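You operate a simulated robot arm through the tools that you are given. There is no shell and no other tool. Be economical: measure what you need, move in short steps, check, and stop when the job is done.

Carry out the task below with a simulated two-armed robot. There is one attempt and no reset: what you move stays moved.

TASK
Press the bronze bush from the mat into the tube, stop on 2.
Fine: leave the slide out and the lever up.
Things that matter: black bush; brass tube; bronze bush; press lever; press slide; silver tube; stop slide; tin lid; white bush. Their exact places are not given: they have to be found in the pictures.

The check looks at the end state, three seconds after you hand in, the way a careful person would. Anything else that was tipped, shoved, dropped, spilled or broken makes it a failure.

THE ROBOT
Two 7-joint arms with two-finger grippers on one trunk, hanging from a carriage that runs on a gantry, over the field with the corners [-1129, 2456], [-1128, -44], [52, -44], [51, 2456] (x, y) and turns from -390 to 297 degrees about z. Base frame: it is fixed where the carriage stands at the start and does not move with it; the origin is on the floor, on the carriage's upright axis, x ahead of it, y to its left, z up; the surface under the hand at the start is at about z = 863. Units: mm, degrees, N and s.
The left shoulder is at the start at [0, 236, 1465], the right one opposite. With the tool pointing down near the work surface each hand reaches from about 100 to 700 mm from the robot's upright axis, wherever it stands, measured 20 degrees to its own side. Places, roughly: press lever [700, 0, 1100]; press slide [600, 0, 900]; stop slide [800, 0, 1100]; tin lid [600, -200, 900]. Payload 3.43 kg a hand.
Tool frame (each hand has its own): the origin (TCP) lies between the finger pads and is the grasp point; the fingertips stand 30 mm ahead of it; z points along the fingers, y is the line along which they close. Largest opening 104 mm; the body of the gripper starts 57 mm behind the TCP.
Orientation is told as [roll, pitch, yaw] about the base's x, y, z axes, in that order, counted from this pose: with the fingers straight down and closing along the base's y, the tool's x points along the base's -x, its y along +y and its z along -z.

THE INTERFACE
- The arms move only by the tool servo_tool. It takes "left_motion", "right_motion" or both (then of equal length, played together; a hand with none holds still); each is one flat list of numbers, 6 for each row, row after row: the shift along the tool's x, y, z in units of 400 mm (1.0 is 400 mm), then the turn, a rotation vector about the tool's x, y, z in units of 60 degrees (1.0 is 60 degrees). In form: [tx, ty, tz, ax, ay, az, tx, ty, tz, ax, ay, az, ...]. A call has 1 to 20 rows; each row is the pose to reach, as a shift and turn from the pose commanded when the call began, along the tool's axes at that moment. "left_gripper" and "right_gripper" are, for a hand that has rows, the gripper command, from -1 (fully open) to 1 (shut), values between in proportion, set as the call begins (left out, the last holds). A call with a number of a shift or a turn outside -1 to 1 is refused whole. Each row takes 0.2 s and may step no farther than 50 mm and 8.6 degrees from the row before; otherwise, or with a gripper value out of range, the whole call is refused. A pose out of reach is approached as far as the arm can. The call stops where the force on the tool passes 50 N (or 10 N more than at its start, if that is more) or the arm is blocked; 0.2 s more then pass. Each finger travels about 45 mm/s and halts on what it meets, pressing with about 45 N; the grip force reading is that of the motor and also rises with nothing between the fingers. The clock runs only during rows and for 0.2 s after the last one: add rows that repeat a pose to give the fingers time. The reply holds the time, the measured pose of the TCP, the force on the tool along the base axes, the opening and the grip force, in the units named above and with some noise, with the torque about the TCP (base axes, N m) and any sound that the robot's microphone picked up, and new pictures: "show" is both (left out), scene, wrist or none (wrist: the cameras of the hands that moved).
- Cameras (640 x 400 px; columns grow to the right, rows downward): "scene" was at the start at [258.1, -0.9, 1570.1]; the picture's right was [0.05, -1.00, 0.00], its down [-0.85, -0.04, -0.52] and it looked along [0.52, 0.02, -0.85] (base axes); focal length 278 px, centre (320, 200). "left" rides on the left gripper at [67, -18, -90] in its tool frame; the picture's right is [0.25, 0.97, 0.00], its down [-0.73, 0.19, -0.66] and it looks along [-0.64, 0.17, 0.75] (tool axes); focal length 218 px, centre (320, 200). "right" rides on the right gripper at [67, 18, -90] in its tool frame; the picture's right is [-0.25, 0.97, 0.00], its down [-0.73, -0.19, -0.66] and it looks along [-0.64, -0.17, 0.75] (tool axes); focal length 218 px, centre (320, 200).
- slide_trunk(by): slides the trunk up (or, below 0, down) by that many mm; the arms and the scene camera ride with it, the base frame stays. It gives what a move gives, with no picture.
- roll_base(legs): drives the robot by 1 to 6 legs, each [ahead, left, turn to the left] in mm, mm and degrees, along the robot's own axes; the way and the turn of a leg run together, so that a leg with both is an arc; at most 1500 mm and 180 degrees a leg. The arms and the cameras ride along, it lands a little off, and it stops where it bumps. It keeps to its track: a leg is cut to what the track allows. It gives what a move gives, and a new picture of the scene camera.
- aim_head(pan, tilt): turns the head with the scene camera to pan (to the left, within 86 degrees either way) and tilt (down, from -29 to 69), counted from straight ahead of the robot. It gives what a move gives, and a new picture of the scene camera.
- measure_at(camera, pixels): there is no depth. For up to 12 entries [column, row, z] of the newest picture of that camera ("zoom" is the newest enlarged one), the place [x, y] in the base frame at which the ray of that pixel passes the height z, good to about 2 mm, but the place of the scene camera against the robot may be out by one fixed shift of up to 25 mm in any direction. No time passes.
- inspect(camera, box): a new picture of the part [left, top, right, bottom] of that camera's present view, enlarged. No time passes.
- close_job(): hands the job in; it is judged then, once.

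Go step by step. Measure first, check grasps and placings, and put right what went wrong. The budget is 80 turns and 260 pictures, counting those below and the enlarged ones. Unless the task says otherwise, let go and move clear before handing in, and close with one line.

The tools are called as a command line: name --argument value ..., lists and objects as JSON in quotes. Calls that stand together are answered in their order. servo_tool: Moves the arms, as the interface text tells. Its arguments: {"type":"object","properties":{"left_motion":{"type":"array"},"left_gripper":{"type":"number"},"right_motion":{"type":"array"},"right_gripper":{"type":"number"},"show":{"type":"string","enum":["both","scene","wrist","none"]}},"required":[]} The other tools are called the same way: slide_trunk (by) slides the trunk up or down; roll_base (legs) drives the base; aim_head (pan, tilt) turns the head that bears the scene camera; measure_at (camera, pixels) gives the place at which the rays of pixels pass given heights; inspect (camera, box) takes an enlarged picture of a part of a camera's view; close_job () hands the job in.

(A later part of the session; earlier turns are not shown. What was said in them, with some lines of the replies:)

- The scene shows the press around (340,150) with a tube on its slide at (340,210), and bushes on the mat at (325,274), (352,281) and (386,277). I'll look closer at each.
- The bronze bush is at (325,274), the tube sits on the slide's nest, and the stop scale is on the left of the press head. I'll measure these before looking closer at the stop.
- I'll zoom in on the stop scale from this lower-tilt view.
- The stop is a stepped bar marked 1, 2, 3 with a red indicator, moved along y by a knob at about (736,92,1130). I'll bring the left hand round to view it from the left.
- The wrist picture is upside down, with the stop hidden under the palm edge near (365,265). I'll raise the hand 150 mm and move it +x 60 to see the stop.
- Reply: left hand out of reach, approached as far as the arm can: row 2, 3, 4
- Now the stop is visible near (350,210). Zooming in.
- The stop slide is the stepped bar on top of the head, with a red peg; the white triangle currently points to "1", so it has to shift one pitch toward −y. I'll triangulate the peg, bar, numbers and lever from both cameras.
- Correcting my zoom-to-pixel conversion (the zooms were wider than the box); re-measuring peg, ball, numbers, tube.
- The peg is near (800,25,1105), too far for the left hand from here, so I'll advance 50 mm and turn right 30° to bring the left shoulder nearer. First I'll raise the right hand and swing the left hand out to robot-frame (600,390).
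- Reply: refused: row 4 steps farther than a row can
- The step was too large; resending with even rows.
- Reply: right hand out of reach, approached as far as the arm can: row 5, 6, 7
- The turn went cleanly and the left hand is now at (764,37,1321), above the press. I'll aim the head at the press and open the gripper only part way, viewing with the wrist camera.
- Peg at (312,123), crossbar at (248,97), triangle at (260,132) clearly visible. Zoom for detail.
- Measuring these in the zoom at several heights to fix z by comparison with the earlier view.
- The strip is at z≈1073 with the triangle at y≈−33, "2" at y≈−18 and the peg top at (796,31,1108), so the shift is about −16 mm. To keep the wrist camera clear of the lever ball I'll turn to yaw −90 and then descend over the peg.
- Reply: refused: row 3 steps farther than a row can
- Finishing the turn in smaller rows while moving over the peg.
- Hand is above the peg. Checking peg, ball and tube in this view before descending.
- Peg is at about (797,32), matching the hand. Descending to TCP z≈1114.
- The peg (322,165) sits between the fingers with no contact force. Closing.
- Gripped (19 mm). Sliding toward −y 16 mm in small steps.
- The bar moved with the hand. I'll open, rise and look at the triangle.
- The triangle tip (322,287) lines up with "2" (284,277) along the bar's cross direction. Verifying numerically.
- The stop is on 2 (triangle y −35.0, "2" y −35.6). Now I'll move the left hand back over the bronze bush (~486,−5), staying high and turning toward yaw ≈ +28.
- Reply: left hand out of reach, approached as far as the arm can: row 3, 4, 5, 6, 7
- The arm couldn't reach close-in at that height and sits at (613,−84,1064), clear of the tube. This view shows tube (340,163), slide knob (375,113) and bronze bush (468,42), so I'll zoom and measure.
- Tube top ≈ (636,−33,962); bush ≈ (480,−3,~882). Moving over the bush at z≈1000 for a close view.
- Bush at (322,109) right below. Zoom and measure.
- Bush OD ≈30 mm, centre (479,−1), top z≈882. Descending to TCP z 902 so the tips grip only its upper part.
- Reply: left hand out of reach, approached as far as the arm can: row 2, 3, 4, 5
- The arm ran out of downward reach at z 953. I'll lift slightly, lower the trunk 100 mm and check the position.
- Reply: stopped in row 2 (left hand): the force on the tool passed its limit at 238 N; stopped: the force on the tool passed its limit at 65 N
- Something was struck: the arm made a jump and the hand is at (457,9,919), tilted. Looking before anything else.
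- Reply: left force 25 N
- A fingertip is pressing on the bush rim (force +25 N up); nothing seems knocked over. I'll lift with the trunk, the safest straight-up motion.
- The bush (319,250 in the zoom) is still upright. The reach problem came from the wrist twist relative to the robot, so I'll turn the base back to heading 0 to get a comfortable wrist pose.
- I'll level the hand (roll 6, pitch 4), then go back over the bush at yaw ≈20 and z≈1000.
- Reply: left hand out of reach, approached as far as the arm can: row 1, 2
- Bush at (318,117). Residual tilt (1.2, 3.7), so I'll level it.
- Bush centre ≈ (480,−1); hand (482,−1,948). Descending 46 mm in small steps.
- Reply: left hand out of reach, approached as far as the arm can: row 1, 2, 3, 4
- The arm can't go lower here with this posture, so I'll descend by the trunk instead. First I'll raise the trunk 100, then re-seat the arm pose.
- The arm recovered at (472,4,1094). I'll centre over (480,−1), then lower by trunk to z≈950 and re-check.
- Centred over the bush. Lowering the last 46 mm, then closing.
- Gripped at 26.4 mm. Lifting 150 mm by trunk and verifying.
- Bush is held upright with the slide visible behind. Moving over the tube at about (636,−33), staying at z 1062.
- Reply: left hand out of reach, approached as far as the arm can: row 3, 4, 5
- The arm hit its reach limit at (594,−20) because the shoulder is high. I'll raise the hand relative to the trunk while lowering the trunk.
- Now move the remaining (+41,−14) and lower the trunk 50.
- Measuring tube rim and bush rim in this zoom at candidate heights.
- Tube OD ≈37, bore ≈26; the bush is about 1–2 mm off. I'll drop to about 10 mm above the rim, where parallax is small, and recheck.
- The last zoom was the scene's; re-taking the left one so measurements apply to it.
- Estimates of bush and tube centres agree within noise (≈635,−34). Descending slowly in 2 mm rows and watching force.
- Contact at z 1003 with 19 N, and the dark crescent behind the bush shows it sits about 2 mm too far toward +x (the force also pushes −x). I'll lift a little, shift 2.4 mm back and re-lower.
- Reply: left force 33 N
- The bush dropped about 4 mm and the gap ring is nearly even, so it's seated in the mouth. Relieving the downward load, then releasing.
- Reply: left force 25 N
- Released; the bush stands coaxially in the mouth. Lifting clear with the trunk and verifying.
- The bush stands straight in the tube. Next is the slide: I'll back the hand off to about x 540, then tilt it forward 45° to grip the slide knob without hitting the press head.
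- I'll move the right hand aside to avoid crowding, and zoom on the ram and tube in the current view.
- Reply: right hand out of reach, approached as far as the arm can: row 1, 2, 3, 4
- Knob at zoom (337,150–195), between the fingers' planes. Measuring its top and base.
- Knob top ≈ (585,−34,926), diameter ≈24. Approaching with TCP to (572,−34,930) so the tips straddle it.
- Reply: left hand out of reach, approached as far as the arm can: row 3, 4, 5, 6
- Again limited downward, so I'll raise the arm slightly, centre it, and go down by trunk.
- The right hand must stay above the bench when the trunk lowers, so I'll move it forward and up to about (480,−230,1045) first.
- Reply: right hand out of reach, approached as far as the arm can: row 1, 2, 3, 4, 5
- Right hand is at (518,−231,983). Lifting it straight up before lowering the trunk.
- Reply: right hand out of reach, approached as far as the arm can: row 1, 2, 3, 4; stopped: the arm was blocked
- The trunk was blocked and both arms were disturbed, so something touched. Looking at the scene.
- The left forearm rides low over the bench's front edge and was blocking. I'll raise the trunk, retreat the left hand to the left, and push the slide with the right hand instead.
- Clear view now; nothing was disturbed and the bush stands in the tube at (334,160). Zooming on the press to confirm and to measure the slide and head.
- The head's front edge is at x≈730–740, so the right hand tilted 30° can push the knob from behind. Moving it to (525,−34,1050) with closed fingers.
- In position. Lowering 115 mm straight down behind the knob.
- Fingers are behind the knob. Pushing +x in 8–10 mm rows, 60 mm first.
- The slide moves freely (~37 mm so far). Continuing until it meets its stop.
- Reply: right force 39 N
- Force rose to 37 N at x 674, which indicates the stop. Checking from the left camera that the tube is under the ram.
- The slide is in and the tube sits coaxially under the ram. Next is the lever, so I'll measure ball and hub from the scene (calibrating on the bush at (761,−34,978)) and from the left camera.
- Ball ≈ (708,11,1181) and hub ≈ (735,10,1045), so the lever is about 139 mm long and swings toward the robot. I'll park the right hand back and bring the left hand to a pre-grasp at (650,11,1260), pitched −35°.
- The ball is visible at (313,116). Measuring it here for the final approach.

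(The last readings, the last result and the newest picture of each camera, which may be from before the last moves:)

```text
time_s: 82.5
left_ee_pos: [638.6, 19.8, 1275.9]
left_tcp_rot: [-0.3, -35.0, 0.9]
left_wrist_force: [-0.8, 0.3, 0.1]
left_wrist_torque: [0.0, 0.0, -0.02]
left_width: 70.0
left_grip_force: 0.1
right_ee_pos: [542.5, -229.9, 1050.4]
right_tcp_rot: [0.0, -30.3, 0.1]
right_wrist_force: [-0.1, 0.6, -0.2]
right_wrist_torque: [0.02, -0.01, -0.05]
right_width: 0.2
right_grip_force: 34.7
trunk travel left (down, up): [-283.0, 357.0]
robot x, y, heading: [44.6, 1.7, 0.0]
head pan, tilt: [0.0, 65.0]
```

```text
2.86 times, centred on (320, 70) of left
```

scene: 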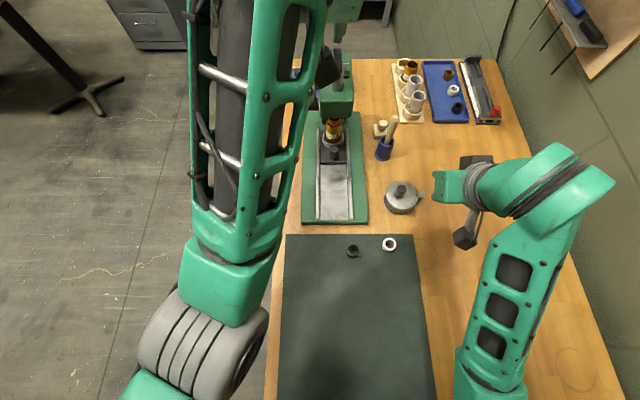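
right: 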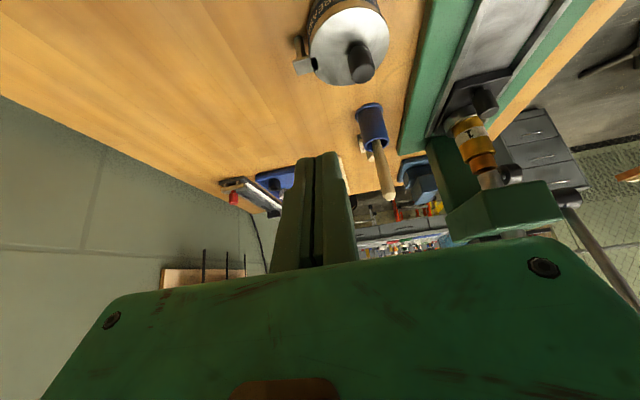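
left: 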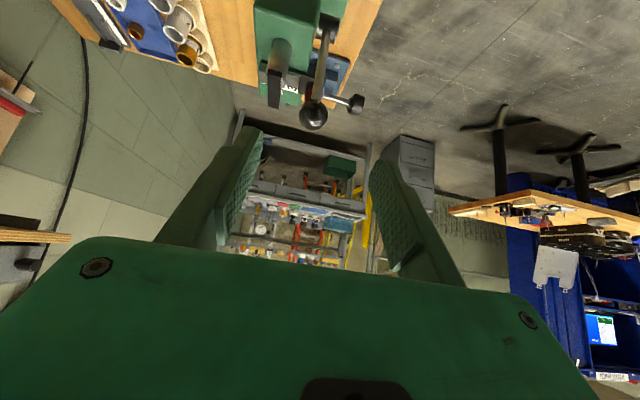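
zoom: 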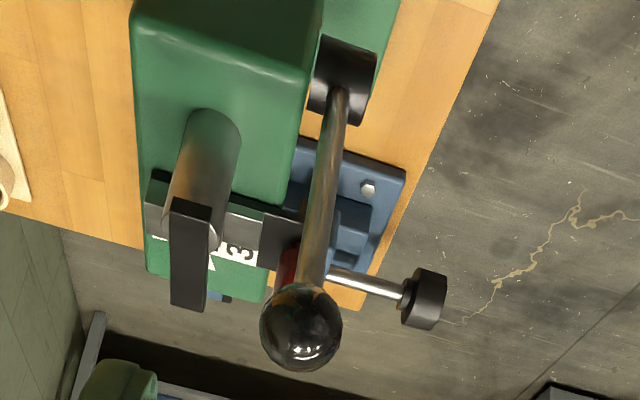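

Ball ≈ (710,13,1182), Ø≈28. Approaching along the tool axis with the fingers straddling it.

servo_tool --left_motion '[-0.013, -0.02, 0.05, 0, 0, 0, -0.013, -0.02, 0.12, 0, 0, 0, -0.013, -0.02, 0.19, 0, 0, 0, -0.013, -0.02, 0.25, 0, 0, 0, -0.013, -0.02, 0.293, 0, 0, 0, -0.013, -0.02, 0.293, 0, 0, 0]' --show "wrist"

inspect --camera "left" --box '[200, 60, 440, 250]'

```text
time_s: 83.9
left_ee_pos: [710.2, 11.9, 1181.5]
left_tcp_rot: [-0.3, -35.0, 0.7]
left_wrist_force: [-0.4, -0.1, -0.5]
left_wrist_torque: [0.01, -0.02, 0.0]
left_width: 70.1
left_grip_force: 0.0
right_ee_pos: [543.6, -229.2, 1050.4]
right_tcp_rot: [0.1, -30.3, 0.0]
right_wrist_force: [1.2, -0.3, 0.4]
right_wrist_torque: [0.03, 0.01, -0.01]
right_width: 0.2
right_grip_force: 35.0
trunk travel left (down, up): [-283.0, 357.0]
robot x, y, heading: [48.8, 1.5, 0.2]
head pan, tilt: [0.0, 65.0]
```

left: 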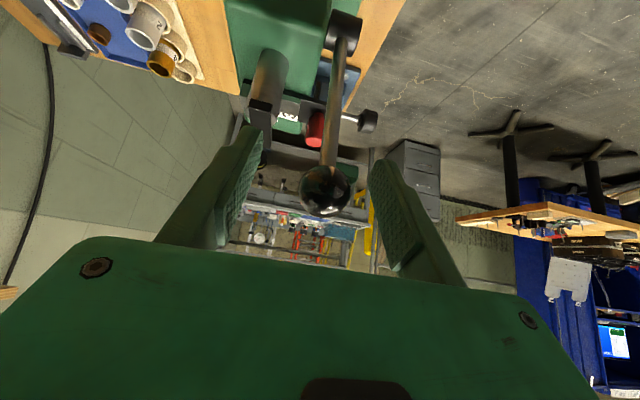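

```text
2.11 times, centred on (320, 155) of left
```

zoom: 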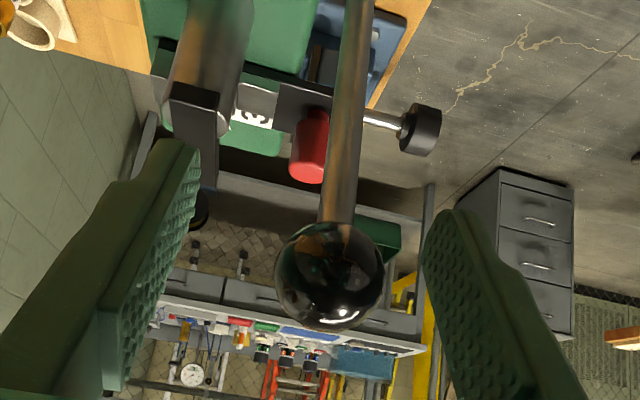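

The ball is between the pads. Closing the grip.

servo_tool --left_motion '[0, 0.004, 0, 0, 0, 0, 0, 0.004, 0, 0, 0, 0, 0, 0.004, 0, 0, 0, 0, 0, 0.004, 0, 0, 0, 0, 0, 0.004, 0, 0, 0, 0]' --left_gripper 1 --show "wrist"

```text
time_s: 85.1
left_ee_pos: [709.8, 14.5, 1180.6]
left_tcp_rot: [0.0, -35.0, 0.8]
left_wrist_force: [3.7, 5.7, -2.8]
left_wrist_torque: [-0.03, -0.33, 0.0]
left_width: 27.1
left_grip_force: 45.2
right_ee_pos: [543.3, -228.6, 1049.1]
right_tcp_rot: [0.0, -30.4, 0.0]
right_wrist_force: [0.7, 0.3, 0.5]
right_wrist_torque: [0.03, 0.0, -0.08]
right_width: 0.0
right_grip_force: 34.9
trunk travel left (down, up): [-283.0, 357.0]
robot x, y, heading: [48.6, -0.9, -0.2]
head pan, tilt: [0.0, 65.0]
```

left: 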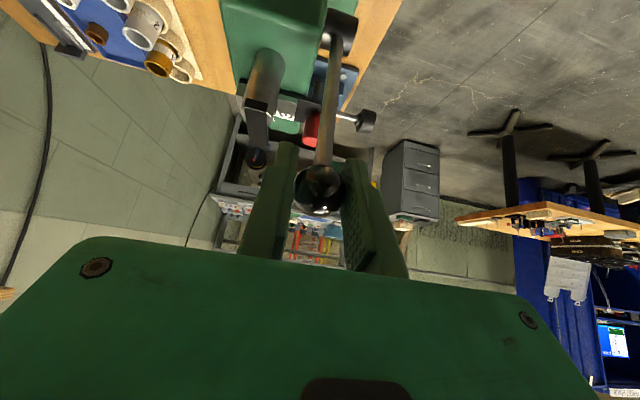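

Gripped (27 mm). Pulling the lever along its arc to about 40° in the first stage.

servo_tool --left_motion '[0.02, 0, -0.008, 0, 0, 0, 0.0485, 0, -0.0172, 0, 0, 0, 0.0775, 0, -0.0235, 0, 0, 0, 0.107, 0, -0.0275, 0, 0, 0, 0.137, 0, -0.0287, 0, 0, 0, 0.167, 0, -0.0275, 0, 0, 0]' --show "wrist"

inspect --camera "right" --box '[400, 60, 600, 260]'

```text
time_s: 86.5
left_ee_pos: [650.8, 15.0, 1156.1]
left_tcp_rot: [-0.1, -35.4, 0.9]
left_wrist_force: [6.9, 9.0, 17.2]
left_wrist_torque: [0.0, -1.22, 0.03]
left_width: 27.2
left_grip_force: 45.0
right_ee_pos: [545.4, -228.2, 1052.1]
right_tcp_rot: [0.1, -30.3, -0.1]
right_wrist_force: [0.1, 0.2, -0.4]
right_wrist_torque: [0.03, 0.0, -0.02]
right_width: 0.2
right_grip_force: 35.1
trunk travel left (down, up): [-283.0, 357.0]
robot x, y, heading: [47.3, 1.6, 0.0]
head pan, tilt: [0.0, 65.0]
```

left: 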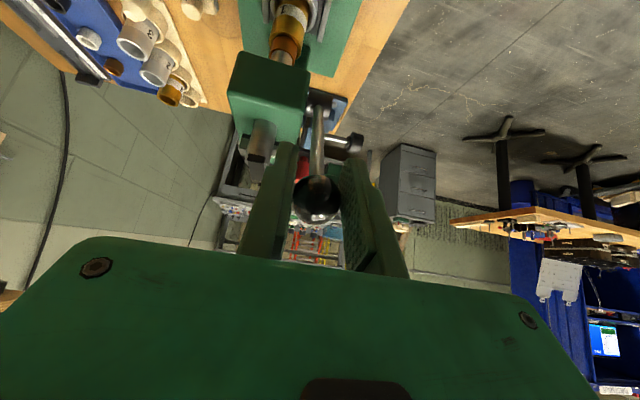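

```text
2.00 times, centred on (500, 160) of right
```

zoom: 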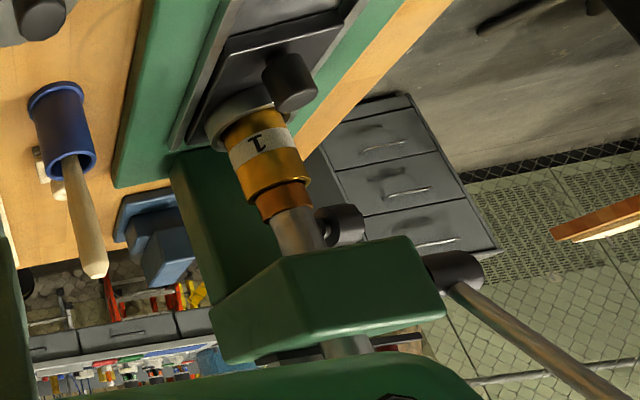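

The lever moves and the ram rests on the bush (force 17 N). Continuing the arc to 60°.

servo_tool --left_motion '[0.029, 0, 0.004, 0, 0, 0, 0.058, 0, 0.0105, 0, 0, 0, 0.087, 0, 0.0193, 0, 0, 0, 0.114, 0, 0.0305, 0, 0, 0]' --show "none"

inspect --camera "right" --box '[400, 60, 600, 260]'

```text
time_s: 87.5
left_ee_pos: [615.5, 11.5, 1114.6]
left_tcp_rot: [-0.3, -34.9, 0.8]
left_wrist_force: [-0.3, -1.3, 0.3]
left_wrist_torque: [0.02, -0.01, 0.03]
left_width: 0.1
left_grip_force: 34.5
right_ee_pos: [541.7, -229.8, 1049.9]
right_tcp_rot: [0.0, -30.5, -0.1]
right_wrist_force: [0.1, -0.3, -0.2]
right_wrist_torque: [0.02, -0.05, 0.0]
right_width: 0.1
right_grip_force: 34.6
trunk travel left (down, up): [-283.0, 357.0]
robot x, y, heading: [45.6, -1.7, -0.3]
head pan, tilt: [0.0, 65.0]
```

```text
2.00 times, centred on (500, 160) of right
```

zoom: 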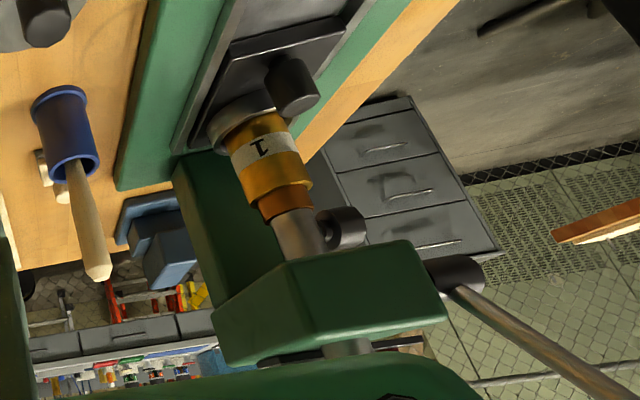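

The ball slipped out of the grip (width 0). Looking at where the lever is now.

servo_tool --left_motion '[0, 0, 0, 0, 0, 0]' --show "both"

inspect --camera "left" --box '[220, 50, 420, 240]'

```text
time_s: 87.9
left_ee_pos: [616.9, 11.8, 1116.8]
left_tcp_rot: [-0.2, -35.0, 0.7]
left_wrist_force: [-1.2, 0.1, -0.3]
left_wrist_torque: [-0.04, 0.03, 0.04]
left_width: 0.0
left_grip_force: 34.7
right_ee_pos: [543.6, -230.1, 1050.0]
right_tcp_rot: [0.0, -30.3, 0.0]
right_wrist_force: [0.0, -0.1, -0.4]
right_wrist_torque: [0.01, -0.02, -0.01]
right_width: 0.2
right_grip_force: 34.8
trunk travel left (down, up): [-283.0, 357.0]
robot x, y, heading: [46.6, -1.0, 0.2]
head pan, tilt: [0.0, 65.0]
```

scene: 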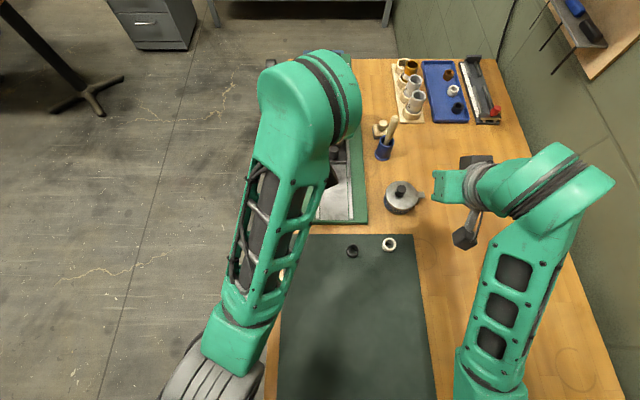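
left: 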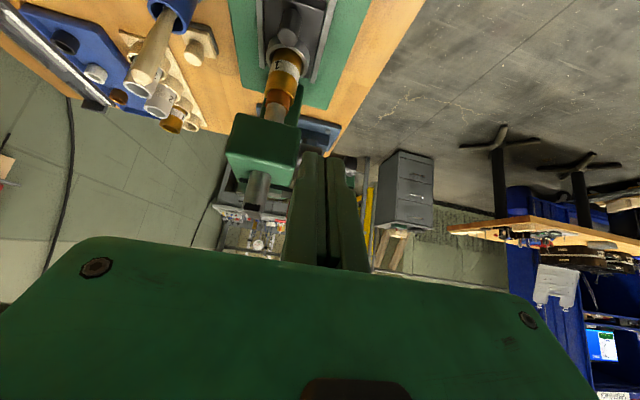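

```text
2.11 times, centred on (320, 145) of left
5 turns are left
```

zoom: 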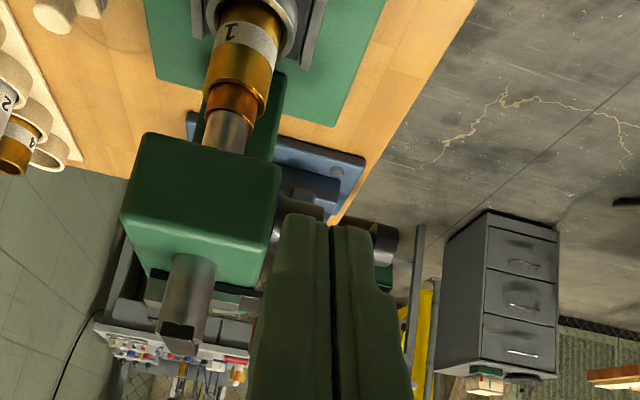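

The lever stayed part-way down and the fingers are now under the ball. I'll loop the closed fingers to the upper side of the ball, then push it down along the arc while pitching the hand, and check progress from the right camera.

servo_tool --left_motion '[0, 0, -0.11, 0, 0, 0, 0, 0, -0.225, 0, 0, 0, -0.08, 0.002, -0.26, 0, 0, 0, -0.16, 0.003, -0.26, 0, 0, 0, -0.224, 0.003, -0.26, 0, 0, 0, -0.224, 0.003, -0.15, 0, 0, 0, -0.224, 0.003, -0.0466, 0, 0, 0]' --left_gripper 1 --show "wrist"

servo_tool --left_motion '[0.06, 0, 0.006, 0, -0.05, 0, 0.12, 0, 0.012, 0, -0.11, 0, 0.173, 0, 0.018, 0, -0.167, 0, 0.213, 0, 0.039, 0, -0.225, 0, 0.2526, 0, 0.06, 0, -0.283, 0, 0.286, 0, 0.09, 0, -0.34, 0, 0.318, 0, 0.12, 0, -0.4, 0, 0.35, 0, 0.17, 0, -0.45, 0]' --show "none"

servo_tool --left_motion '[0.02, 0, 0.006, 0, 0, 0, 0.04, 0, 0.012, 0, 0, 0, 0.06, 0, 0.02, 0, 0, 0]' --show "both"

inspect --camera "right" --box '[400, 60, 600, 260]'

```text
time_s: 89.5
left_ee_pos: [681.6, 13.9, 1183.9]
left_tcp_rot: [-0.4, -35.1, 0.7]
left_wrist_force: [0.6, -0.4, 0.1]
left_wrist_torque: [0.0, 0.01, 0.01]
left_width: 0.0
left_grip_force: 34.4
right_ee_pos: [543.7, -230.3, 1048.8]
right_tcp_rot: [0.0, -30.3, 0.0]
right_wrist_force: [0.5, 0.2, 0.1]
right_wrist_torque: [0.01, 0.02, -0.02]
right_width: 0.2
right_grip_force: 34.9
trunk travel left (down, up): [-283.0, 357.0]
robot x, y, heading: [46.9, 0.7, 0.3]
head pan, tilt: [0.0, 65.0]
```

left: 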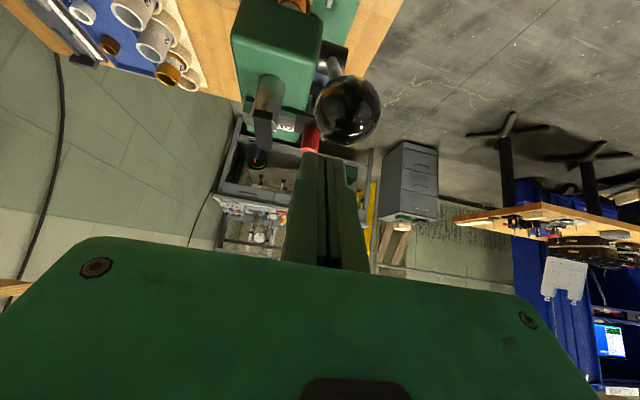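

```text
time_s: 91.3
left_ee_pos: [599.8, 43.2, 1086.6]
left_tcp_rot: [1.7, -60.2, -1.8]
left_wrist_force: [-0.1, 0.2, -0.5]
left_wrist_torque: [0.01, 0.02, -0.02]
left_width: 0.0
left_grip_force: 34.5
left hand out of reach, approached as far as the arm can: row 7, 8
right_ee_pos: [540.6, -227.7, 1048.2]
right_tcp_rot: [0.1, -30.1, 0.0]
right_wrist_force: [-0.4, 0.2, -0.1]
right_wrist_torque: [-0.04, -0.04, -0.04]
right_width: 0.0
right_grip_force: 34.6
trunk travel left (down, up): [-283.0, 357.0]
robot x, y, heading: [49.3, -0.1, -0.1]
head pan, tilt: [0.0, 65.0]
```

```text
time_s: 92.1
left_ee_pos: [595.1, 58.4, 1096.6]
left_tcp_rot: [-0.3, -61.9, 0.9]
left_wrist_force: [0.3, 0.3, 0.5]
left_wrist_torque: [0.03, -0.02, 0.02]
left_width: 0.0
left_grip_force: 34.6
left hand out of reach, approached as far as the arm can: row 1, 2, 3
right_ee_pos: [543.3, -229.1, 1049.9]
right_tcp_rot: [0.0, -30.3, 0.0]
right_wrist_force: [-0.1, -1.4, 0.2]
right_wrist_torque: [0.0, 0.01, -0.02]
right_width: 0.0
right_grip_force: 34.2
trunk travel left (down, up): [-283.0, 357.0]
robot x, y, heading: [46.0, 2.3, 0.2]
head pan, tilt: [0.0, 65.0]
```

scene: 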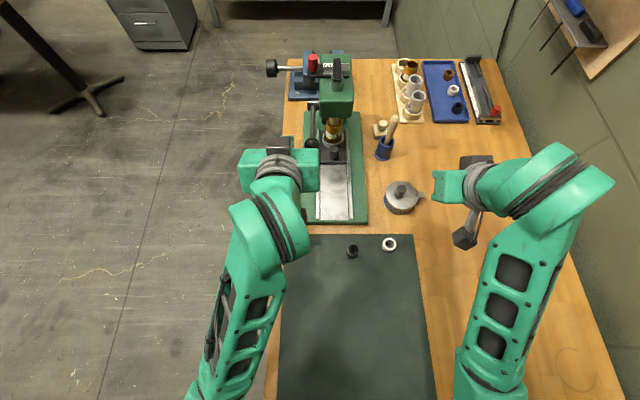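
left: 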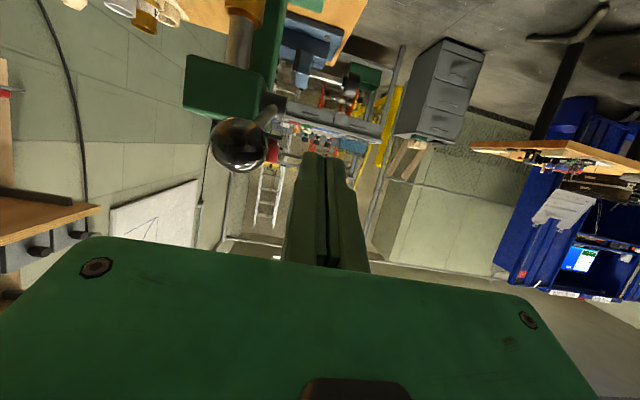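

```text
2.00 times, centred on (500, 160) of right
4 turns are left
```

zoom: 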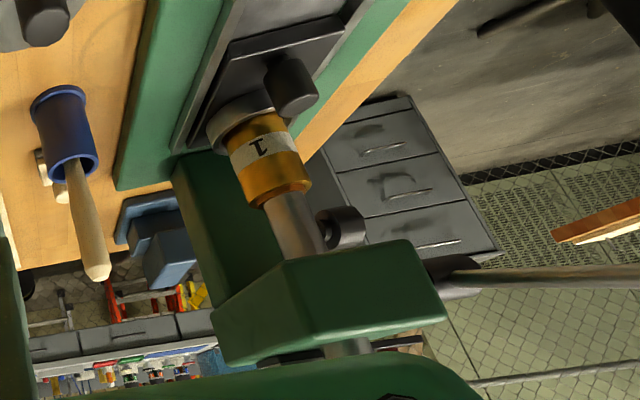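

The bush is pushed into the tube: no bronze shows above the rim in the right view. The hand then slid off sideways with the ball at about (606,13,1087). To be sure the crossbar is on the stop, I'll bring the hand vertical above the ball and push straight down until the force limit, then check the crossbar.

servo_tool --left_motion '[-0.04, 0, -0.02, 0, 0.12, 0, -0.08, 0, -0.04, 0, 0.25, 0, -0.12, 0, -0.06, 0, 0.38, 0, -0.16, 0, -0.075, 0, 0.5, 0, -0.2, 0, -0.081, 0, 0.63, 0, -0.212, -0.04, -0.081, 0, 0.76, 0, -0.212, -0.08, -0.081, 0, 0.88, 0, -0.212, -0.1125, -0.081, 0, 1.0, 0]' --left_gripper 1 --show "none"

servo_tool --left_motion '[0, 0, 0.04, 0, 0, 0, 0, 0, 0.08, 0, 0, 0, 0, 0, 0.11, 0, 0, 0, 0, 0, 0.135, 0, 0, 0, 0.002, 0, 0.155, 0, 0, 0, 0.004, 0, 0.175, 0, 0, 0, 0.006, 0, 0.195, 0, 0, 0, 0.008, 0, 0.215, 0, 0, 0, 0.01, 0, 0.235, 0, 0, 0, 0.012, 0, 0.255, 0, 0, 0, 0.013, 0, 0.275, 0, 0, 0, 0.014, 0, 0.295, 0, 0, 0]' --show "none"

servo_tool --left_motion '[0, 0, 0.015, 0, 0, 0, 0, 0, 0.03, 0, 0, 0, 0, 0, 0.045, 0, 0, 0, 0, 0, 0.06, 0, 0, 0]' --show "both"

inspect --camera "scene" --box '[290, 40, 370, 170]'

inspect --camera "right" --box '[400, 60, 600, 260]'

inspect --camera "left" --box '[150, 40, 390, 240]'

```text
time_s: 93.9
left_ee_pos: [608.0, 12.2, 1188.0]
left_tcp_rot: [-0.3, -2.0, 0.6]
left_wrist_force: [0.3, -0.1, -0.9]
left_wrist_torque: [0.0, 0.04, 0.02]
left_width: 0.0
left_grip_force: 35.0
left hand out of reach, approached as far as the arm can: row 5
right_ee_pos: [544.1, -229.6, 1050.0]
right_tcp_rot: [-0.1, -30.2, 0.0]
right_wrist_force: [0.4, 1.2, -0.1]
right_wrist_torque: [0.0, 0.01, 0.0]
right_width: 0.0
right_grip_force: 34.5
trunk travel left (down, up): [-283.0, 357.0]
robot x, y, heading: [48.9, -2.5, 0.1]
head pan, tilt: [0.0, 65.0]
```

```text
time_s: 95.7
left_ee_pos: [609.1, 11.3, 1116.6]
left_tcp_rot: [-0.9, -3.7, 0.8]
left_wrist_force: [-1.8, 2.9, 17.0]
left_wrist_torque: [0.09, 0.15, 0.05]
left_width: 0.1
left_grip_force: 34.4
right_ee_pos: [544.8, -229.8, 1049.8]
right_tcp_rot: [0.0, -30.3, 0.1]
right_wrist_force: [0.1, 0.5, -0.6]
right_wrist_torque: [0.01, 0.03, -0.02]
right_width: 0.0
right_grip_force: 34.5
trunk travel left (down, up): [-283.0, 357.0]
robot x, y, heading: [43.6, 0.4, 0.2]
head pan, tilt: [0.0, 65.0]
stopped in row 9 (left hand): the force on the tool passed its limit at 57 N (the readings are from after the stop); the commanded pose is now the measured one
```

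```text
time_s: 96.3
left_ee_pos: [611.8, 11.4, 1116.0]
left_tcp_rot: [-1.4, -4.6, 0.8]
left_wrist_force: [3.1, 1.5, 14.2]
left_wrist_torque: [0.09, 0.02, 0.06]
left_width: 0.0
left_grip_force: 34.7
right_ee_pos: [544.6, -229.4, 1049.1]
right_tcp_rot: [-0.1, -30.3, 0.1]
right_wrist_force: [0.8, 0.0, 0.5]
right_wrist_torque: [0.0, 0.0, 0.01]
right_width: 0.3
right_grip_force: 34.7
trunk travel left (down, up): [-283.0, 357.0]
robot x, y, heading: [47.5, 1.2, -0.1]
head pan, tilt: [0.0, 65.0]
stopped in row 2 (left hand): the force on the tool passed its limit at 51 N (the readings are from after the stop); the commanded pose is now the measured one
```

scene: 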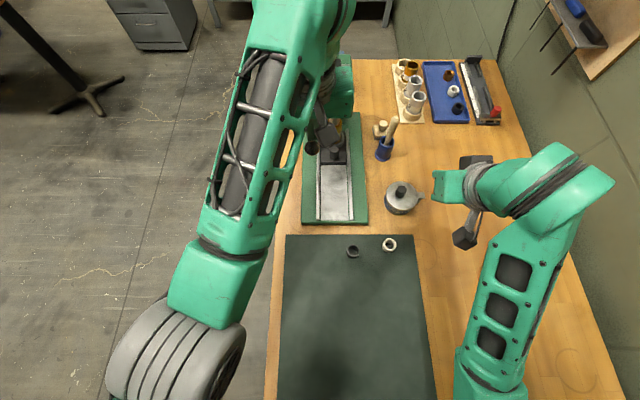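
left: 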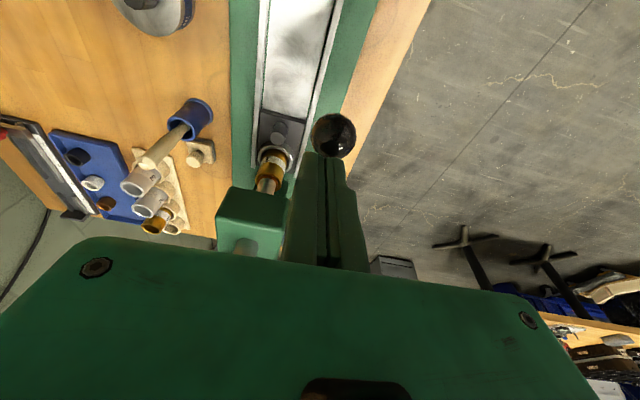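

```text
3.08 times, centred on (330, 105) of scene
```

zoom: 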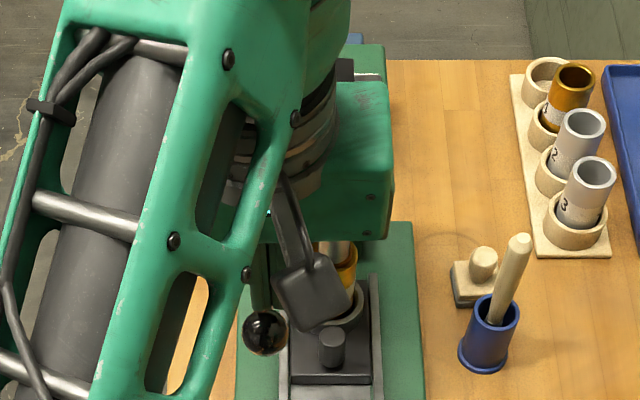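

```text
2.00 times, centred on (500, 160) of right
```

zoom: 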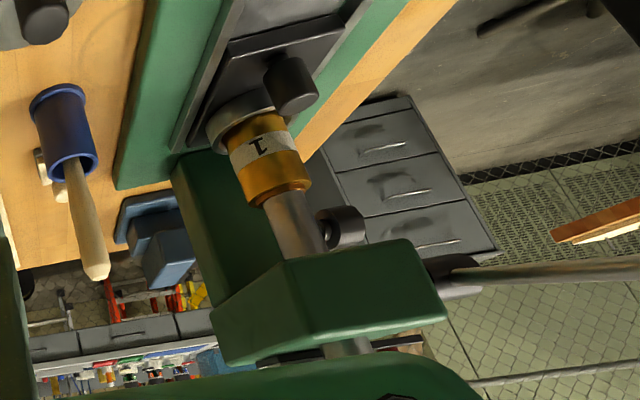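

```text
2.00 times, centred on (270, 140) of left
3 turns are left
```

zoom: 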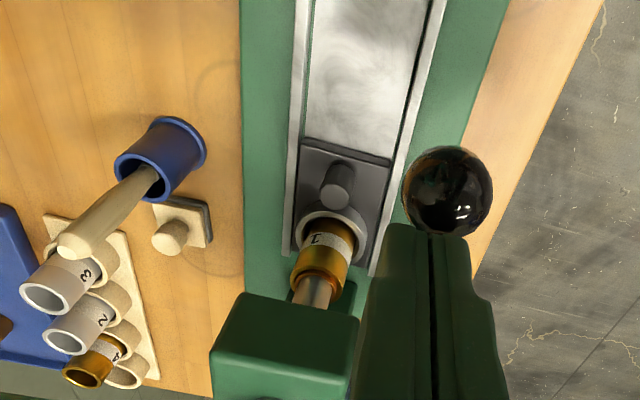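

Two successive pushes stopped at 57 N and 51 N with no further motion, and the bush is flush in the tube, so the crossbar is on its stop. The ball is now ≈ (601,14,1080). I'll regrip it with the hand pitched −35° and carry the lever back up along its arc to (710,14,1181).

servo_tool --left_motion '[-0.006, 0, -0.08, 0, 0, 0, -0.012, 0, -0.15, -0.005, -0.06, 0, 0.02, 0.003, -0.15, -0.01, -0.18, 0, 0.06, 0.005, -0.14, -0.015, -0.3, 0, 0.1, 0.0075, -0.11, -0.02, -0.42, 0, 0.1345, 0.0075, -0.08, -0.023, -0.507, 0, 0.1345, 0.0075, -0.08, -0.023, -0.507, 0]' --left_gripper -0.35 --show "none"

servo_tool --left_motion '[0, 0, 0.06, 0, 0, 0, 0, 0, 0.12, 0, 0, 0, 0, 0, 0.17, 0, 0, 0, 0, 0, 0.2, 0, 0, 0, 0, 0, 0.2, 0, 0, 0]' --show "wrist"

servo_tool --left_motion '[0, 0, 0, 0, 0, 0, 0, 0, 0, 0, 0, 0, 0, 0, 0, 0, 0, 0, 0, 0, 0, 0, 0, 0, 0, 0, 0, 0, 0, 0, 0, 0, 0, 0, 0, 0]' --left_gripper 1 --show "wrist"

servo_tool --left_motion '[-0.028, 0, -0.02, 0, 0, 0, -0.056, 0, -0.039, 0, 0, 0, -0.084, 0, -0.052, 0, 0, 0, -0.112, 0, -0.064, 0, 0, 0, -0.141, 0, -0.071, 0, 0, 0, -0.17, 0, -0.078, 0, 0, 0, -0.2, 0, -0.08, 0, 0, 0, -0.23, 0, -0.082, 0, 0, 0, -0.26, 0, -0.079, 0, 0, 0, -0.29, 0, -0.076, 0, 0, 0, -0.318, 0, -0.068, 0, 0, 0, -0.347, 0, -0.059, 0, 0, 0, -0.367, 0, -0.051, 0, 0, 0, -0.372, 0, -0.049, 0, 0, 0]' --show "both"

inspect --camera "right" --box '[400, 60, 600, 260]'

```text
time_s: 97.9
left_ee_pos: [553.5, 13.1, 1139.0]
left_tcp_rot: [0.0, -34.6, 1.1]
left_wrist_force: [0.6, 0.1, 0.2]
left_wrist_torque: [-0.01, 0.04, 0.0]
left_width: 70.4
left_grip_force: 0.0
right_ee_pos: [543.5, -228.7, 1050.3]
right_tcp_rot: [0.0, -30.4, 0.2]
right_wrist_force: [-0.8, -0.2, -0.4]
right_wrist_torque: [0.03, 0.01, 0.0]
right_width: 0.2
right_grip_force: 34.7
trunk travel left (down, up): [-283.0, 357.0]
robot x, y, heading: [49.7, 3.6, -0.1]
head pan, tilt: [0.0, 65.0]
```

```text
time_s: 99.1
left_ee_pos: [598.3, 13.8, 1074.7]
left_tcp_rot: [-0.1, -34.5, 1.1]
left_wrist_force: [-1.1, -0.1, -0.1]
left_wrist_torque: [0.03, -0.01, -0.01]
left_width: 70.2
left_grip_force: 0.0
right_ee_pos: [543.5, -229.6, 1050.4]
right_tcp_rot: [-0.1, -30.4, 0.0]
right_wrist_force: [0.7, -0.3, 0.1]
right_wrist_torque: [-0.04, 0.0, -0.01]
right_width: 0.0
right_grip_force: 34.8
trunk travel left (down, up): [-283.0, 357.0]
robot x, y, heading: [44.5, -4.1, -0.1]
head pan, tilt: [0.0, 65.0]
```

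left: 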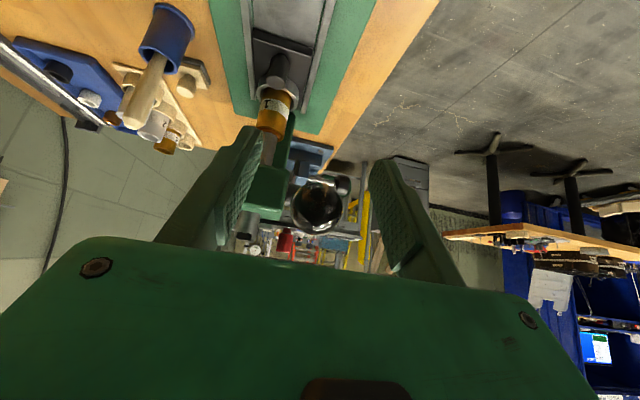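

```text
time_s: 100.5
left_ee_pos: [597.8, 15.4, 1074.1]
left_tcp_rot: [0.0, -34.5, 1.1]
left_wrist_force: [1.6, -0.1, -0.2]
left_wrist_torque: [0.02, 0.12, 0.02]
left_width: 27.1
left_grip_force: 44.9
right_ee_pos: [544.0, -228.2, 1049.6]
right_tcp_rot: [0.0, -30.3, 0.1]
right_wrist_force: [-0.3, -0.8, -0.2]
right_wrist_torque: [0.0, 0.01, -0.02]
right_width: 0.1
right_grip_force: 34.7
trunk travel left (down, up): [-283.0, 357.0]
robot x, y, heading: [48.2, -0.5, 0.1]
head pan, tilt: [0.0, 65.0]
```

left: 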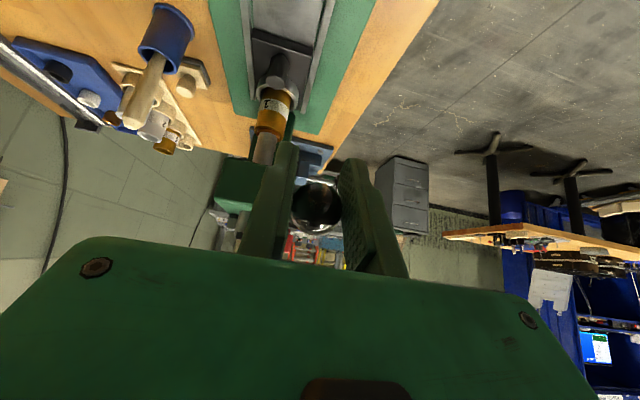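

```text
time_s: 103.5
left_ee_pos: [708.8, 15.7, 1173.2]
left_tcp_rot: [-0.1, -34.5, 1.2]
left_wrist_force: [-12.5, -7.5, 8.6]
left_wrist_torque: [-0.01, 1.28, 0.06]
left_width: 27.1
left_grip_force: 44.7
right_ee_pos: [541.6, -231.0, 1050.2]
right_tcp_rot: [-0.1, -30.2, 0.2]
right_wrist_force: [-0.3, -0.1, -0.3]
right_wrist_torque: [-0.05, -0.02, -0.02]
right_width: 0.1
right_grip_force: 34.8
trunk travel left (down, up): [-283.0, 357.0]
robot x, y, heading: [46.7, -0.2, -0.3]
head pan, tilt: [0.0, 65.0]
```

scene: 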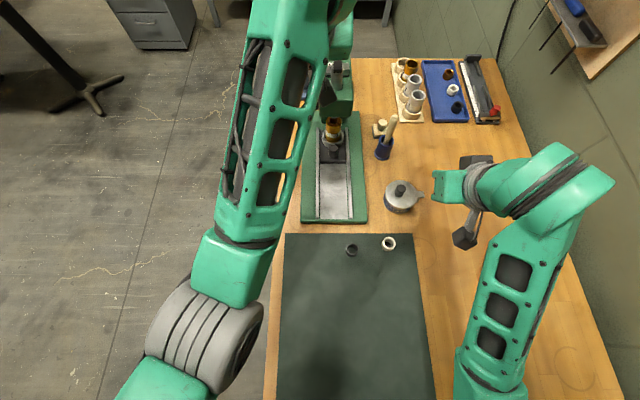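
left: 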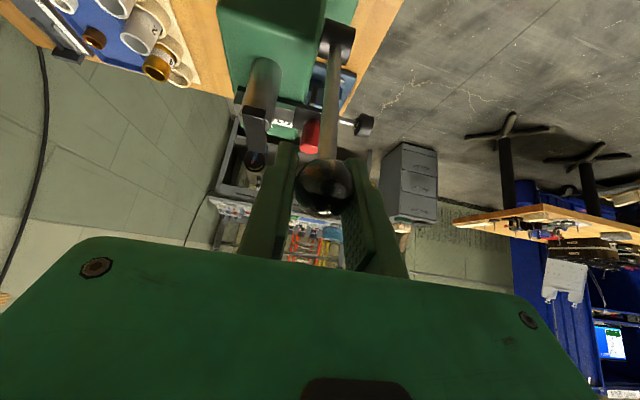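

```text
2.00 times, centred on (500, 160) of right
2 turns are left
```

zoom: 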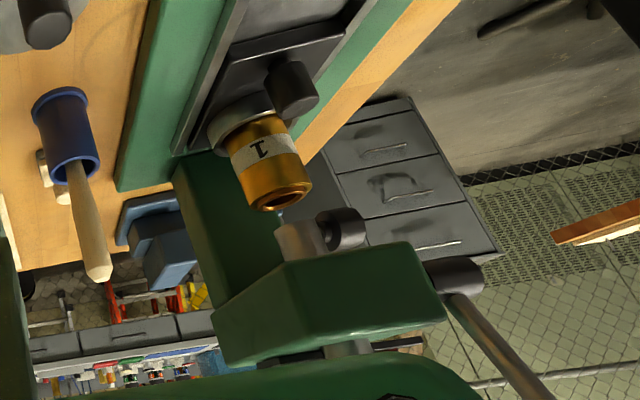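

The lever is fully up against its stop and the right view shows the bush inside the tube with the ram clear. Now I'll release the ball and retreat left, then use the right hand to grip the slide knob, pull it 127 mm out, release and back off.

servo_tool --left_motion '[0, 0, 0, 0, 0, 0, 0, 0, 0, 0, 0, 0, 0, 0, 0, 0, 0, 0, 0, 0, 0, 0, 0, 0, 0, 0, -0.09, 0, 0, 0, 0, 0, -0.19, 0, 0, 0, 0, 0, -0.29, 0, 0, 0, 0, 0.1, -0.3, 0, 0, 0, 0, 0.2, -0.3, 0, 0, 0, 0, 0.3, -0.3, 0, 0, 0, 0, 0.4, -0.3, 0, 0, 0]' --left_gripper -0.35 --show "none"

servo_tool --right_motion '[0, 0.122, 0, 0, 0, 0, 0, 0.245, 0, 0, 0, 0, 0, 0.367, 0, 0, 0, 0, 0, 0.4875, 0, 0, 0, 0, -0.065, 0.4875, 0.067, 0, 0, 0, -0.13, 0.4875, 0.134, 0, 0, 0, -0.193, 0.4875, 0.1998, 0, 0, 0, -0.1998, 0.4875, 0.302, 0, 0, 0, -0.199, 0.4875, 0.377, 0, 0, 0, -0.199, 0.4875, 0.42, 0, 0, 0, -0.199, 0.4875, 0.452, 0, 0, 0, -0.199, 0.4875, 0.452, 0, 0, 0]' --right_gripper 0 --show "wrist"

servo_tool --right_motion '[0, 0, 0, 0, 0, 0, 0, 0, 0, 0, 0, 0, 0, 0, 0, 0, 0, 0, 0, 0, 0, 0, 0, 0, 0, 0, 0, 0, 0, 0]' --right_gripper 1 --show "none"

servo_tool --right_motion '[0.0211, 0, -0.0123, 0, 0, 0, 0.0422, 0, -0.0247, 0, 0, 0, 0.0632, 0, -0.037, 0, 0, 0, 0.0843, 0, -0.0493, 0, 0, 0, 0.1054, 0, -0.0617, 0, 0, 0, 0.1265, 0, -0.074, 0, 0, 0, 0.1475, 0, -0.0863, 0, 0, 0, 0.1686, 0, -0.0987, 0, 0, 0, 0.1897, 0, -0.111, 0, 0, 0, 0.2108, 0, -0.1233, 0, 0, 0, 0.2318, 0, -0.1356, 0, 0, 0, 0.2529, 0, -0.148, 0, 0, 0, 0.274, 0, -0.1603, 0, 0, 0, 0.274, 0, -0.1603, 0, 0, 0]' --show "none"

servo_tool --right_motion '[0, 0, 0, 0, 0, 0, 0, 0, 0, 0, 0, 0, 0, 0, 0, 0, 0, 0, 0, 0, -0.08, 0, 0, 0, 0, 0, -0.18, 0, 0, 0, 0, 0, -0.28, 0, 0, 0, 0, -0.12, -0.3, 0, 0, 0, 0, -0.24, -0.3, 0, 0, 0, 0, -0.36, -0.3, 0, 0, 0, 0, -0.45, -0.3, 0, 0, 0]' --right_gripper 0 --show "both"

inspect --camera "scene" --box '[280, 40, 400, 230]'

inspect --camera "scene" --box '[295, 40, 365, 110]'

```text
time_s: 105.9
left_ee_pos: [637.8, 176.5, 1272.9]
left_tcp_rot: [0.0, -34.5, 1.1]
left_wrist_force: [-0.9, 0.2, -0.6]
left_wrist_torque: [-0.01, 0.0, 0.01]
left_width: 70.1
left_grip_force: 0.1
right_ee_pos: [541.9, -228.1, 1049.8]
right_tcp_rot: [-0.1, -30.3, 0.1]
right_wrist_force: [0.4, 0.2, -0.4]
right_wrist_torque: [-0.02, 0.01, -0.01]
right_width: 0.0
right_grip_force: 34.9
trunk travel left (down, up): [-283.0, 357.0]
robot x, y, heading: [48.6, 2.5, -0.3]
head pan, tilt: [0.0, 65.0]
```

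```text
time_s: 108.5
left_ee_pos: [637.2, 176.7, 1273.2]
left_tcp_rot: [0.0, -34.5, 1.1]
left_wrist_force: [-0.7, -0.3, -0.3]
left_wrist_torque: [0.0, 0.0, 0.02]
left_width: 70.2
left_grip_force: 0.0
right_ee_pos: [702.1, -35.0, 934.6]
right_tcp_rot: [0.0, -30.3, 0.0]
right_wrist_force: [-0.6, 1.0, 0.1]
right_wrist_torque: [-0.01, 0.01, 0.03]
right_width: 52.0
right_grip_force: 0.0
trunk travel left (down, up): [-283.0, 357.0]
robot x, y, heading: [44.9, -1.4, 0.1]
head pan, tilt: [0.0, 65.0]
```

right: 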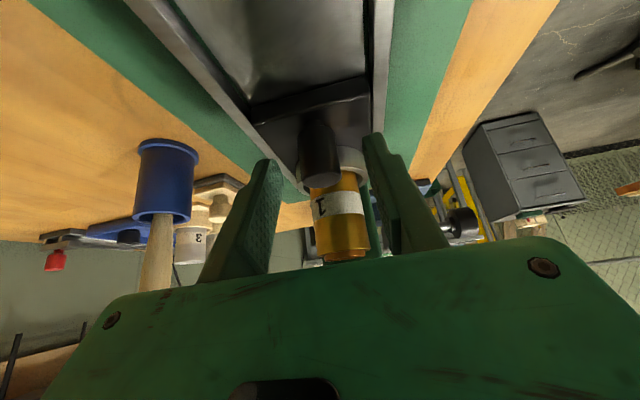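

```text
time_s: 109.7
left_ee_pos: [637.2, 176.5, 1273.4]
left_tcp_rot: [0.0, -34.5, 1.0]
left_wrist_force: [0.2, 0.1, -0.2]
left_wrist_torque: [0.02, -0.03, 0.0]
left_width: 70.5
left_grip_force: 0.1
right_ee_pos: [702.4, -34.4, 935.6]
right_tcp_rot: [0.1, -30.2, 0.1]
right_wrist_force: [-0.1, 4.6, -0.8]
right_wrist_torque: [-0.03, -0.01, 0.12]
right_width: 21.0
right_grip_force: 45.2
trunk travel left (down, up): [-283.0, 357.0]
robot x, y, heading: [43.0, 2.8, 0.1]
head pan, tilt: [0.0, 65.0]
```

```text
time_s: 112.7
left_ee_pos: [641.0, 176.7, 1274.6]
left_tcp_rot: [0.1, -34.8, 1.1]
left_wrist_force: [0.0, 0.3, 0.8]
left_wrist_torque: [0.03, -0.04, -0.02]
left_width: 70.3
left_grip_force: 0.0
right_ee_pos: [580.0, -33.9, 936.5]
right_tcp_rot: [-0.1, -30.4, 0.1]
right_wrist_force: [23.9, 6.6, -9.9]
right_wrist_torque: [0.09, -0.55, 0.03]
right_width: 21.4
right_grip_force: 45.1
trunk travel left (down, up): [-283.0, 357.0]
robot x, y, heading: [44.9, 0.8, -0.3]
head pan, tilt: [0.0, 65.0]
```

```text
time_s: 114.9
left_ee_pos: [637.8, 175.1, 1273.5]
left_tcp_rot: [0.1, -34.6, 1.1]
left_wrist_force: [0.2, 0.7, -0.2]
left_wrist_torque: [0.0, -0.01, 0.0]
left_width: 70.4
left_grip_force: 0.1
right_ee_pos: [514.5, -216.4, 1037.6]
right_tcp_rot: [0.1, -30.3, 0.1]
right_wrist_force: [0.9, -0.2, 0.1]
right_wrist_torque: [0.04, 0.02, 0.0]
right_width: 52.3
right_grip_force: 0.0
trunk travel left (down, up): [-283.0, 357.0]
robot x, y, heading: [47.0, -2.0, 0.3]
head pan, tilt: [0.0, 65.0]
```

scene: 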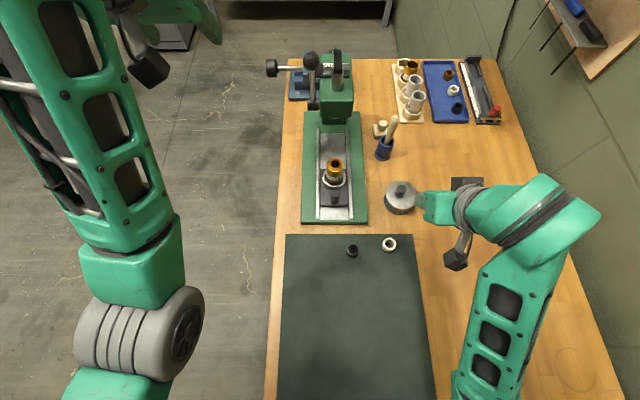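
right: 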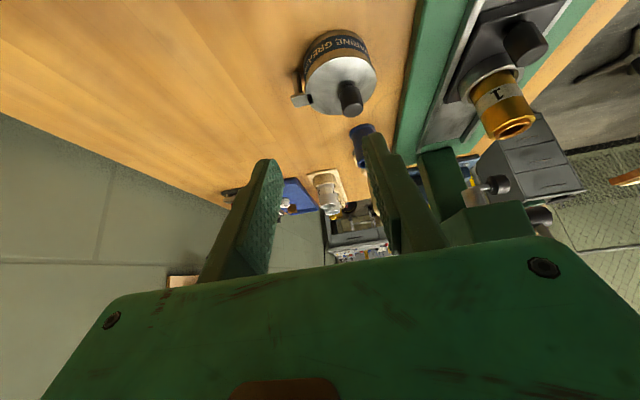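

```text
2.11 times, centred on (340, 135) of scene
```

zoom: 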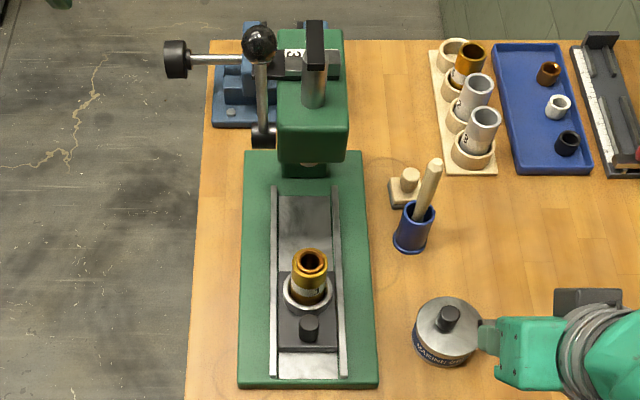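

```text
5.71 times, centred on (330, 75) of scene
1 turns are left
```

zoom: 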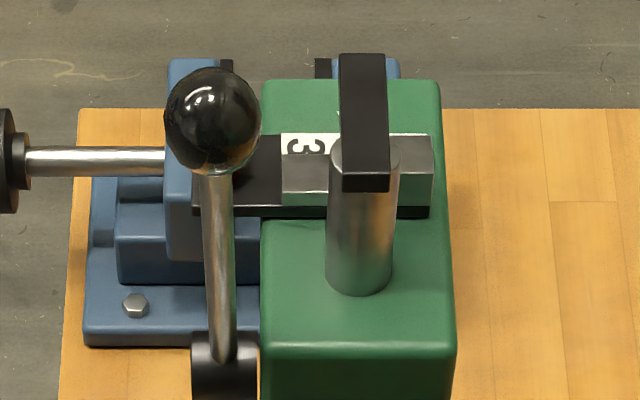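

The pictures show the slide fully out against its stop, the lever up, the stop on 2, and the bush pressed inside the tube. Both hands are clear and nothing else has moved, so I'm handing in.

close_job

```text
The job is handed in.
```

The bronze bush from the mat is pressed into the tube with the stop on 2. The slide is out, the lever is up and both hands are clear.
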